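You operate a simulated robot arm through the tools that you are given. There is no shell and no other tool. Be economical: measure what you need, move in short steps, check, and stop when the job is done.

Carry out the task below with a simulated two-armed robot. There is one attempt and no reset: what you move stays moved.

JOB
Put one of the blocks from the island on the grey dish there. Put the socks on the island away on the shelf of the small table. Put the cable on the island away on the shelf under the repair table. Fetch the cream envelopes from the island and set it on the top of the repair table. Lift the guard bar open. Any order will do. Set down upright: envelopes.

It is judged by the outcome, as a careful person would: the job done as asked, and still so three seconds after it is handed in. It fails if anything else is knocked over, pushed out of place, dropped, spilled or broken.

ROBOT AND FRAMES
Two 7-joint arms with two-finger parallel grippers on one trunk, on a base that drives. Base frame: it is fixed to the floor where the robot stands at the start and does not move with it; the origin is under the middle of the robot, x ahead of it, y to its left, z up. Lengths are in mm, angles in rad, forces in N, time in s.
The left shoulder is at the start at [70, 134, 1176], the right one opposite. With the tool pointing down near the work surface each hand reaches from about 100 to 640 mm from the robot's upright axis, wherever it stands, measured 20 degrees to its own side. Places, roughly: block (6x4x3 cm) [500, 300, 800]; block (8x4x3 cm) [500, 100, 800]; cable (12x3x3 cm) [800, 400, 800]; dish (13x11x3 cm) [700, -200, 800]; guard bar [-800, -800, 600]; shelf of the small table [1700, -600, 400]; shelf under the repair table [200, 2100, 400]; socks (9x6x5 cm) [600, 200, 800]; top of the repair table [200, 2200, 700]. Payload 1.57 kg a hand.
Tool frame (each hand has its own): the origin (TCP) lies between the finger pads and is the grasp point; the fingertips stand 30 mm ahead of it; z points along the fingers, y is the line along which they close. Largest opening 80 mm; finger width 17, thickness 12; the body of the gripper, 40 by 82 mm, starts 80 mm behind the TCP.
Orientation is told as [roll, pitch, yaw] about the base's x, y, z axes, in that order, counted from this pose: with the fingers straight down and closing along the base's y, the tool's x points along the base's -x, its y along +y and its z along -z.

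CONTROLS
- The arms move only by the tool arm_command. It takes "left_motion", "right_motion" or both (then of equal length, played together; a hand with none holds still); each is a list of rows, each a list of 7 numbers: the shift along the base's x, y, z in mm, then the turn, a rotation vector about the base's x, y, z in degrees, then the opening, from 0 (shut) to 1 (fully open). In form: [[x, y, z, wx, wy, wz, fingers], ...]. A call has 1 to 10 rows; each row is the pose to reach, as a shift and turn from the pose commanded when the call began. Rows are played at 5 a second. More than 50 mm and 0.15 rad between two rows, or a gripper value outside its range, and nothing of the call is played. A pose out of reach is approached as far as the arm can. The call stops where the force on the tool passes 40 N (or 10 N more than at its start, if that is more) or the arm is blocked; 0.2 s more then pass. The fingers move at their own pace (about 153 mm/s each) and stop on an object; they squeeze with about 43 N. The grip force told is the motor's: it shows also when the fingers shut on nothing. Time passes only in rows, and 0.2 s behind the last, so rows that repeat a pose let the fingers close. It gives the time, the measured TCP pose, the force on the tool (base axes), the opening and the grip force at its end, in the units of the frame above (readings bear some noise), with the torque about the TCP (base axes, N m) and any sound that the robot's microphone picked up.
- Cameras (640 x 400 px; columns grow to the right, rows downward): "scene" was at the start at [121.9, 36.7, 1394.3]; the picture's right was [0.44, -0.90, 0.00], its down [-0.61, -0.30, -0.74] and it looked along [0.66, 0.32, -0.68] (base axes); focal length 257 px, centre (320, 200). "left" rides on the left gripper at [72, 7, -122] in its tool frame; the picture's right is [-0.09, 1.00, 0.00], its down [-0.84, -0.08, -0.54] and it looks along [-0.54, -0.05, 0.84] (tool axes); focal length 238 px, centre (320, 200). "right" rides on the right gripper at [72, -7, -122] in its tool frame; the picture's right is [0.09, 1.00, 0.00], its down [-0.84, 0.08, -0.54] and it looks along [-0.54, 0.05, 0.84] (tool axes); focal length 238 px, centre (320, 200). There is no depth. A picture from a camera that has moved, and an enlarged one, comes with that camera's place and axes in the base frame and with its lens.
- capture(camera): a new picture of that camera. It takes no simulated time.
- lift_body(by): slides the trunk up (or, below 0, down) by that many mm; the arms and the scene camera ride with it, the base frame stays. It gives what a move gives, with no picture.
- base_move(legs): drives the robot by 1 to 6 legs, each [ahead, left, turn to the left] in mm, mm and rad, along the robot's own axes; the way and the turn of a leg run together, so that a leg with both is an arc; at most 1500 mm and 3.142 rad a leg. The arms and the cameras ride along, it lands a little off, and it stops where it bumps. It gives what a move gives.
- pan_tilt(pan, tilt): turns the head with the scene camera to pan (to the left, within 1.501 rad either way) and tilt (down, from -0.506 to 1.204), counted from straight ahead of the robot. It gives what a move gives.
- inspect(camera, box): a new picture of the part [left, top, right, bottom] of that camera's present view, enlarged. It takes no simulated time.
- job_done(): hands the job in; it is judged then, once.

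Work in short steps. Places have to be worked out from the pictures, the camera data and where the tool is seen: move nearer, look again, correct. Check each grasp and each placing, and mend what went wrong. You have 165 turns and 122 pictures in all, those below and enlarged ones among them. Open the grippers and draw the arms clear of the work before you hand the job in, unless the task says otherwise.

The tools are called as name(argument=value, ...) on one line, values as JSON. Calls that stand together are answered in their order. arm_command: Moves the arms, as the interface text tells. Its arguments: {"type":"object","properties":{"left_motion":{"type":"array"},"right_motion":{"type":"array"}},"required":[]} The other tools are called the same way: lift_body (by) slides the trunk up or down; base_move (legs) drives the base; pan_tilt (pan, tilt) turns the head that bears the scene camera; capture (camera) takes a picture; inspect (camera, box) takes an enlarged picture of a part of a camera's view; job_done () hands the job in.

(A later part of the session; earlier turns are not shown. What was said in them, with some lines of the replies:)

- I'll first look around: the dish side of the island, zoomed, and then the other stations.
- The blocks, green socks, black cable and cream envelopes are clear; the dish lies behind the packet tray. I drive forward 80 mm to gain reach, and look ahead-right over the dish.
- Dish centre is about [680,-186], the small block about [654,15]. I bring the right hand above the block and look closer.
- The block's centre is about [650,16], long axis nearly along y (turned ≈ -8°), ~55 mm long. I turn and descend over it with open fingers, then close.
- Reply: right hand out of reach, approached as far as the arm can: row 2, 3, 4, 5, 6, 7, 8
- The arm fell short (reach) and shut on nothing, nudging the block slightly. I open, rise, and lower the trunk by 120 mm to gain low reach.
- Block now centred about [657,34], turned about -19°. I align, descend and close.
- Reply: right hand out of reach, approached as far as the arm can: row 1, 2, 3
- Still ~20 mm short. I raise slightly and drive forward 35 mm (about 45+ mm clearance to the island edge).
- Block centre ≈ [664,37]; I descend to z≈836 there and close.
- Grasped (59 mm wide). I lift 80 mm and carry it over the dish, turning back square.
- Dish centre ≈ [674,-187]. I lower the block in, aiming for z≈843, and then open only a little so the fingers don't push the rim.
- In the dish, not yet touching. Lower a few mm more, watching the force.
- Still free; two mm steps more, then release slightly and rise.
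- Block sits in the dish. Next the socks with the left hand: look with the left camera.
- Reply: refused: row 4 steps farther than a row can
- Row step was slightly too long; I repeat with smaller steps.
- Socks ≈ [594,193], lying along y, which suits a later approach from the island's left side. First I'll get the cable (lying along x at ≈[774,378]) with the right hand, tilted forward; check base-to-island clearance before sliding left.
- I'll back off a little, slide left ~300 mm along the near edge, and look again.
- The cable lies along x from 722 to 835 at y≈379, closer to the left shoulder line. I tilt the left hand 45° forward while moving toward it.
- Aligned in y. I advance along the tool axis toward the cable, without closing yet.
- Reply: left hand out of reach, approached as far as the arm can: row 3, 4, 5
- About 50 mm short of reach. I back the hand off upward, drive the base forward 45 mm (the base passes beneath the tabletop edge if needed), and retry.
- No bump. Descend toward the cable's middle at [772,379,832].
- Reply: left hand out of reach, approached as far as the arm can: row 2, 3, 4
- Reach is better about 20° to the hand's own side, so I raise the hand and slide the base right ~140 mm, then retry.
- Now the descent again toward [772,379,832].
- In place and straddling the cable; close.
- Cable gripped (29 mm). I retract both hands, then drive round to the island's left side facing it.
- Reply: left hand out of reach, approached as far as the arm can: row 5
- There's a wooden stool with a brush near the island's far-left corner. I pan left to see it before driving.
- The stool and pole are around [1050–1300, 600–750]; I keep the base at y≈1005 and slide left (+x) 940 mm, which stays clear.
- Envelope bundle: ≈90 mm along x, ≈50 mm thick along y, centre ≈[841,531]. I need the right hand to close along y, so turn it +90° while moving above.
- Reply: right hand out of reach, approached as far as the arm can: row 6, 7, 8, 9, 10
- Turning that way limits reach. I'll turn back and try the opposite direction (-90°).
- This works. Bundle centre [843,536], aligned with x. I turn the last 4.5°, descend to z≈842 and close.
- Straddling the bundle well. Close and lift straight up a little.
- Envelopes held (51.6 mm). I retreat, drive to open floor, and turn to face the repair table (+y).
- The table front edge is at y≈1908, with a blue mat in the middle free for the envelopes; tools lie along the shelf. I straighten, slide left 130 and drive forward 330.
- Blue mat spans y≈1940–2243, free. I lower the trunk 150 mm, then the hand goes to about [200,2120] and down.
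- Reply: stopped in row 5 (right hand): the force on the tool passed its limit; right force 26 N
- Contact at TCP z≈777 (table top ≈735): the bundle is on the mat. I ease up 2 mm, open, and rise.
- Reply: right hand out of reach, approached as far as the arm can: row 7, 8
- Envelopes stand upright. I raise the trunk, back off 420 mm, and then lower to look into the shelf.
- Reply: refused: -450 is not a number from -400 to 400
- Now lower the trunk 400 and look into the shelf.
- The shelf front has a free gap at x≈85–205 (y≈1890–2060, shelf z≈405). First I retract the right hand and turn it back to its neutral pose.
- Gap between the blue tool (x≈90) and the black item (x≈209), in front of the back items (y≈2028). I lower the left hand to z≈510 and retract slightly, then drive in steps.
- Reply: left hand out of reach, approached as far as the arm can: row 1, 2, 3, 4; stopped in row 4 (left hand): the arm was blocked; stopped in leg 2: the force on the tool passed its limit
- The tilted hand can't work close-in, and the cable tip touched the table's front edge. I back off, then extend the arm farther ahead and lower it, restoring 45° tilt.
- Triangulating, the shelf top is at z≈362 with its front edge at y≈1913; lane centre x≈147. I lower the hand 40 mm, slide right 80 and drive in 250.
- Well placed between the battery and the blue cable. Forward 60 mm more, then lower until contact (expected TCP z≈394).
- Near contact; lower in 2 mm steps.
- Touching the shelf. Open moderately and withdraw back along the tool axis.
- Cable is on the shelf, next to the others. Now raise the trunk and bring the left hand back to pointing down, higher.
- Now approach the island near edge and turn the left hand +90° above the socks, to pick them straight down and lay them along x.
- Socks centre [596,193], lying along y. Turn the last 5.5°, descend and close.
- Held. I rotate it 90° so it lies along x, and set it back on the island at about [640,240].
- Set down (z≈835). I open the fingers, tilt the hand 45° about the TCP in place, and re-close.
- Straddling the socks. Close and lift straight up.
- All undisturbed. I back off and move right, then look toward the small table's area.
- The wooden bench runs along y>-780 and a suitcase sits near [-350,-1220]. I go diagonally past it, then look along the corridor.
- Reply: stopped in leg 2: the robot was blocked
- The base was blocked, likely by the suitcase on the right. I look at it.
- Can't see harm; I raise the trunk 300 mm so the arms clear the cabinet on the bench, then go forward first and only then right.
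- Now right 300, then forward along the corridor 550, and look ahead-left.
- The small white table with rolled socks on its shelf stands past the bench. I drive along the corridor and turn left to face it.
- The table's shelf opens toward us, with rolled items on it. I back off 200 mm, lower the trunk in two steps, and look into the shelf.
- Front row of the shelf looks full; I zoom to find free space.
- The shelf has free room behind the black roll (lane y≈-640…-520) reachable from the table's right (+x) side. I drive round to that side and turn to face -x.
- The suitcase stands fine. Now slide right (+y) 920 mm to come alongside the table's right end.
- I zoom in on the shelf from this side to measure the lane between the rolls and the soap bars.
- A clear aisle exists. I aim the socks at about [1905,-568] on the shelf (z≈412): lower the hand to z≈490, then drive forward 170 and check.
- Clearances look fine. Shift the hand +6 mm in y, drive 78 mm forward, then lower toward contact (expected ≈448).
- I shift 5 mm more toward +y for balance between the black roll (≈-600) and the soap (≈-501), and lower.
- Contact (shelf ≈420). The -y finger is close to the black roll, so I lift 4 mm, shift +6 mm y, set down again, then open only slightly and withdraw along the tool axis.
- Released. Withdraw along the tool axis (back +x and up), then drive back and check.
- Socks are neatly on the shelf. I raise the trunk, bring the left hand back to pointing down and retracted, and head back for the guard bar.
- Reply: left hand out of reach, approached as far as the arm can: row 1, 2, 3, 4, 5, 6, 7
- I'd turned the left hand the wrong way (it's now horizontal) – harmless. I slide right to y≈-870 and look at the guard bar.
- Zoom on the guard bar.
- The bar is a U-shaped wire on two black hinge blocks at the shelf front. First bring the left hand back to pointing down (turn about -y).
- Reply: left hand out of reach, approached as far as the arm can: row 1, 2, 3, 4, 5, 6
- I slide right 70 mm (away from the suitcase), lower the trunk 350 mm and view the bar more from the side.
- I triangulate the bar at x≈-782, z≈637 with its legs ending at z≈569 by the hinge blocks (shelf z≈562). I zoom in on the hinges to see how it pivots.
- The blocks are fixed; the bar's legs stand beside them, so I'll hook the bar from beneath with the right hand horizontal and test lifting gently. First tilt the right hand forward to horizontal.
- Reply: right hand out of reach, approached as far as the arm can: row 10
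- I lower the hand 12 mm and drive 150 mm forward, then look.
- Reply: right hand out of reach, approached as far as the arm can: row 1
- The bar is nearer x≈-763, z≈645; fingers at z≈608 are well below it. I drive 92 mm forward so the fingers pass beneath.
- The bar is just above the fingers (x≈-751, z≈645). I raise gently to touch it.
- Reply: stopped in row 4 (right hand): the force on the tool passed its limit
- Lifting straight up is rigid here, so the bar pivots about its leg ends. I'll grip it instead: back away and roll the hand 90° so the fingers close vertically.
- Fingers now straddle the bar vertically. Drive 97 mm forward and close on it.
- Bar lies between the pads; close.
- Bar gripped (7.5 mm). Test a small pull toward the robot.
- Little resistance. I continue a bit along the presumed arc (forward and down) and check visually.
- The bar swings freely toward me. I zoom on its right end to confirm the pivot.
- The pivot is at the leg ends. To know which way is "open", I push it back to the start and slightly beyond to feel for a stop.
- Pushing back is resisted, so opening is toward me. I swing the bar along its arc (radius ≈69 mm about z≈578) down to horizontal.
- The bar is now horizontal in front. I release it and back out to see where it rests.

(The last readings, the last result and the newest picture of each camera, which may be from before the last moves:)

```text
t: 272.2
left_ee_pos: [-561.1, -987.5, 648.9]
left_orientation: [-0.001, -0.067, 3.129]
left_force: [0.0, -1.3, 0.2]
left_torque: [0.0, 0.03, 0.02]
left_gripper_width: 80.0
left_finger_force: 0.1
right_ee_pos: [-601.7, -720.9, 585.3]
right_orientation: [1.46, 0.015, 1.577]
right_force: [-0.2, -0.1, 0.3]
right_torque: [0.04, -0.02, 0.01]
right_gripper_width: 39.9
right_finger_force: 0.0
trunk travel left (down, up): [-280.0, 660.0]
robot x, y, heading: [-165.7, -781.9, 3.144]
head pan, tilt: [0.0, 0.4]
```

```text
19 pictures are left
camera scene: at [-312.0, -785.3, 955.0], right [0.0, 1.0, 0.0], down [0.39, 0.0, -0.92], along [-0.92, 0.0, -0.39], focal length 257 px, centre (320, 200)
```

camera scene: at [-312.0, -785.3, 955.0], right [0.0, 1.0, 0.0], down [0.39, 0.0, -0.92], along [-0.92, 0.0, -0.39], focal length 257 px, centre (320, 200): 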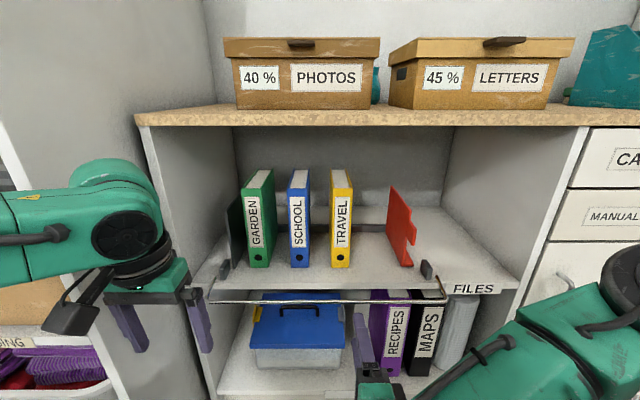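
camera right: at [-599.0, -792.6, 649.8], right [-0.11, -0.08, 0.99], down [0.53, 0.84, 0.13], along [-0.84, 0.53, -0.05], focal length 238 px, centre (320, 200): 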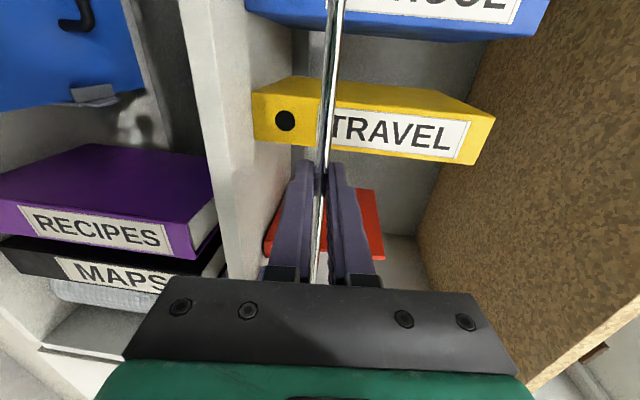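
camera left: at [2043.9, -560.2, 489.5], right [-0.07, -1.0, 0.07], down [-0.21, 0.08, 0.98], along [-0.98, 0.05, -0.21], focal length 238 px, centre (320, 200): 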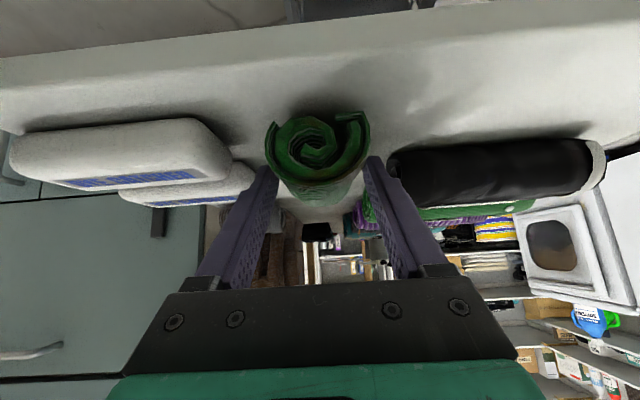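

It stays where put (friction), near horizontal. To make sure it's fully open, I push it gently further down from above with closed fingers.

arm_command(right_motion=[[0, 0, 20, 0, 0, 0, 0], [0, 0, 42, 0, 0, 0, 0], [0, 0, 42, 0, 0, 0, 0]])

base_move(legs=[[80, 0, 0]])

arm_command(right_motion=[[0, 0, -8, 0, 0, 0, 0], [0, 0, -16, 0, 0, 0, 0], [0, 0, -24, 0, 0, 0, 0], [0, 0, -32, 0, 0, 0, 0], [0, 0, -40, 0, 0, 0, 0], [0, 0, -48, 0, 0, 0, 0], [0, 0, -56, 0, 0, 0, 0]])

capture(camera="scene")

```text
t: 273.0
left_ee_pos: [-561.6, -988.6, 647.7]
left_orientation: [-0.002, -0.067, 3.129]
left_force: [0.0, -0.1, 0.2]
left_torque: [0.02, 0.01, -0.01]
left_gripper_width: 80.0
left_finger_force: 0.0
right_ee_pos: [-602.5, -720.7, 625.2]
right_orientation: [1.459, 0.015, 1.577]
right_force: [0.6, 0.5, -0.6]
right_torque: [0.0, -0.01, 0.0]
right_gripper_width: 0.2
right_finger_force: 21.5
trunk travel left (down, up): [-280.0, 660.0]
robot x, y, heading: [-168.6, -786.1, 3.139]
head pan, tilt: [0.0, 0.4]
```

```text
t: 274.1
left_ee_pos: [-641.9, -986.5, 647.8]
left_orientation: [-0.003, -0.065, 3.128]
left_force: [0.0, -0.9, -0.7]
left_torque: [0.01, 0.01, -0.02]
left_gripper_width: 80.1
left_finger_force: 0.0
right_ee_pos: [-681.3, -719.5, 626.1]
right_orientation: [1.457, 0.014, 1.575]
right_force: [-0.2, -0.6, 0.2]
right_torque: [-0.02, 0.01, 0.0]
right_gripper_width: 0.0
right_finger_force: 21.1
trunk travel left (down, up): [-280.0, 660.0]
robot x, y, heading: [-248.3, -786.0, 3.139]
head pan, tilt: [0.0, 0.4]
```

```text
t: 275.5
left_ee_pos: [-637.9, -986.6, 649.5]
left_orientation: [-0.001, -0.072, 3.126]
left_force: [-0.4, 0.7, -0.1]
left_torque: [0.0, 0.0, 0.01]
left_gripper_width: 79.9
left_finger_force: 0.2
right_ee_pos: [-681.8, -721.1, 590.9]
right_orientation: [1.491, 0.022, 1.57]
right_force: [7.2, 1.9, 16.6]
right_torque: [0.08, 0.06, -0.09]
right_gripper_width: 0.0
right_finger_force: 21.3
trunk travel left (down, up): [-280.0, 660.0]
robot x, y, heading: [-245.6, -786.1, 3.134]
head pan, tilt: [0.0, 0.4]
stopped in row 6 (right hand): the force on the tool passed its limit (the readings are from after the stop); the commanded pose is now the measured one
```

```text
18 pictures are left
camera scene: at [-389.2, -784.8, 955.5], right [0.0, 1.0, 0.0], down [0.39, 0.0, -0.92], along [-0.92, 0.0, -0.39], focal length 257 px, centre (320, 200)
```

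scene: 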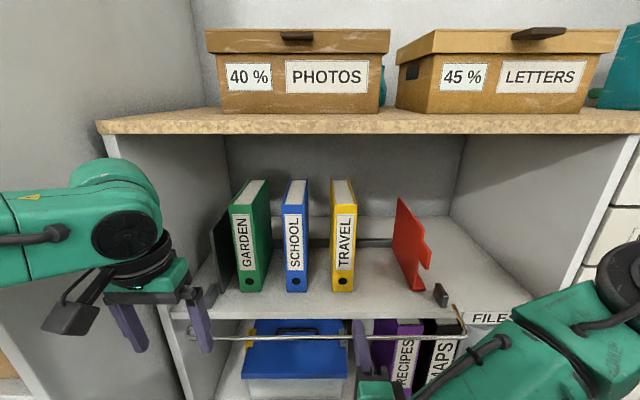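

The bar meets its stop there: fully open. I raise the hand, back off and verify.

arm_command(right_motion=[[0, 0, 15, 0, 0, 0, 0], [0, 0, 35, 0, 0, 0, 0]])

base_move(legs=[[-180, 0, 0]])

inspect(camera="scene", box=[200, 130, 480, 305])

```text
t: 276.1
left_ee_pos: [-640.3, -987.2, 647.4]
left_orientation: [-0.002, -0.066, 3.127]
left_force: [-0.9, 0.7, 0.8]
left_torque: [-0.03, -0.01, -0.02]
left_gripper_width: 80.0
left_finger_force: 0.1
right_ee_pos: [-683.2, -720.5, 620.7]
right_orientation: [1.478, 0.02, 1.575]
right_force: [-0.5, 0.6, -0.6]
right_torque: [0.0, 0.02, 0.0]
right_gripper_width: 0.0
right_finger_force: 21.7
trunk travel left (down, up): [-280.0, 660.0]
robot x, y, heading: [-243.3, -787.5, 3.142]
head pan, tilt: [0.0, 0.4]
```

```text
t: 277.6
left_ee_pos: [-459.4, -988.3, 647.6]
left_orientation: [-0.002, -0.066, 3.131]
left_force: [0.0, 0.2, 0.0]
left_torque: [-0.02, 0.0, 0.0]
left_gripper_width: 79.9
left_finger_force: 0.0
right_ee_pos: [-502.2, -722.2, 621.9]
right_orientation: [1.479, 0.022, 1.574]
right_force: [0.0, -0.5, -0.3]
right_torque: [0.02, 0.0, 0.0]
right_gripper_width: 0.1
right_finger_force: 21.8
trunk travel left (down, up): [-280.0, 660.0]
robot x, y, heading: [-64.9, -784.9, 3.137]
head pan, tilt: [0.0, 0.4]
```

```text
2.29 times, centred on (340, 218) of scene
camera zoom: at [-210.9, -785.8, 954.9], right [0.0, 1.0, 0.0], down [0.39, 0.0, -0.92], along [-0.92, 0.0, -0.39], focal length 588 px, centre (274, 160)
```

zoom: 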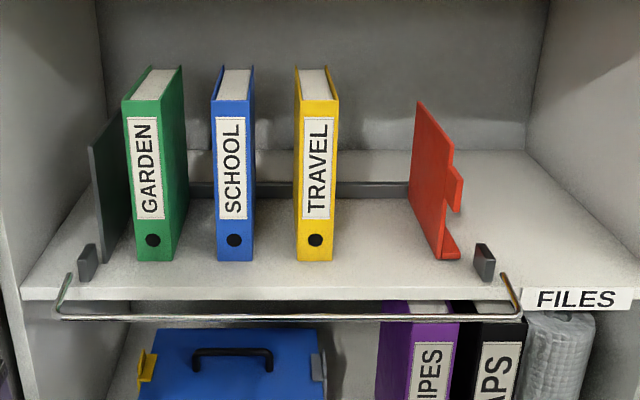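

The bar rests fully swung open, with the books undisturbed. I open the right gripper and raise the arms clear.

arm_command(right_motion=[[0, 0, 10, 0, 0, 0, 0.5], [0, 0, 20, 0, 0, 0, 1], [0, 0, 20, 0, 0, 0, 1]])

base_move(legs=[[-100, 0, 0]])

capture(camera="scene")

```text
t: 278.4
left_ee_pos: [-459.7, -988.4, 648.7]
left_orientation: [-0.002, -0.064, 3.132]
left_force: [0.2, -1.3, -0.3]
left_torque: [0.0, -0.02, -0.02]
left_gripper_width: 80.2
left_finger_force: 0.1
right_ee_pos: [-502.3, -721.3, 641.3]
right_orientation: [1.479, 0.022, 1.574]
right_force: [0.0, 0.6, 0.1]
right_torque: [-0.02, 0.01, -0.02]
right_gripper_width: 80.0
right_finger_force: 0.0
trunk travel left (down, up): [-280.0, 660.0]
robot x, y, heading: [-63.9, -787.0, 3.136]
head pan, tilt: [0.0, 0.4]
```

```text
t: 279.6
left_ee_pos: [-359.5, -989.4, 647.9]
left_orientation: [-0.003, -0.067, 3.128]
left_force: [0.5, 0.1, 0.1]
left_torque: [-0.02, 0.0, -0.01]
left_gripper_width: 79.8
left_finger_force: 0.1
right_ee_pos: [-400.9, -723.5, 641.3]
right_orientation: [1.48, 0.022, 1.575]
right_force: [0.3, 0.1, -0.1]
right_torque: [-0.01, -0.03, 0.0]
right_gripper_width: 80.1
right_finger_force: 0.0
trunk travel left (down, up): [-280.0, 660.0]
robot x, y, heading: [34.1, -787.8, 3.136]
head pan, tilt: [0.0, 0.4]
```

```text
16 pictures are left
camera scene: at [-110.6, -786.0, 955.0], right [0.0, 1.0, 0.0], down [0.39, 0.0, -0.92], along [-0.92, 0.0, -0.39], focal length 257 px, centre (320, 200)
```

scene: 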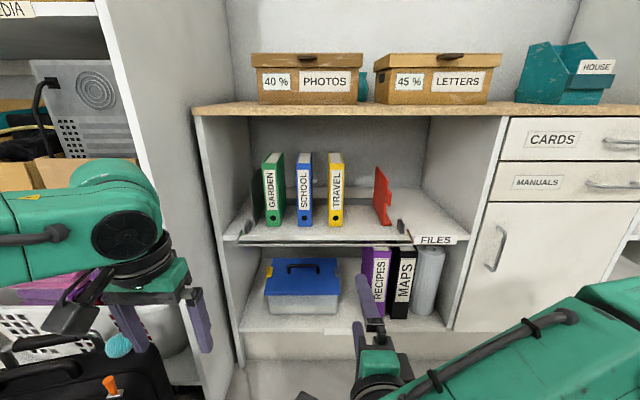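

All five parts are done and the arms are clear, so I hand in.

job_done()

```text
The job is handed in.
```

I finished all five tasks and handed the job in:

- **Block:** one block is on the grey dish.
- **Socks:** they are on the small table's shelf.
- **Cable:** it is on the shelf under the repair table.
- **Envelopes:** the cream bundle stands upright on the blue mat on top of the repair table.
- **Guard bar:** it would not lift straight up. It pivots at its lower ends, so I swung it toward the robot to its stop, where it stays horizontal.

On the way to the small table the base was blocked once near the suitcase. The suitcase was still upright afterwards, but I couldn't confirm it hadn't shifted slightly.
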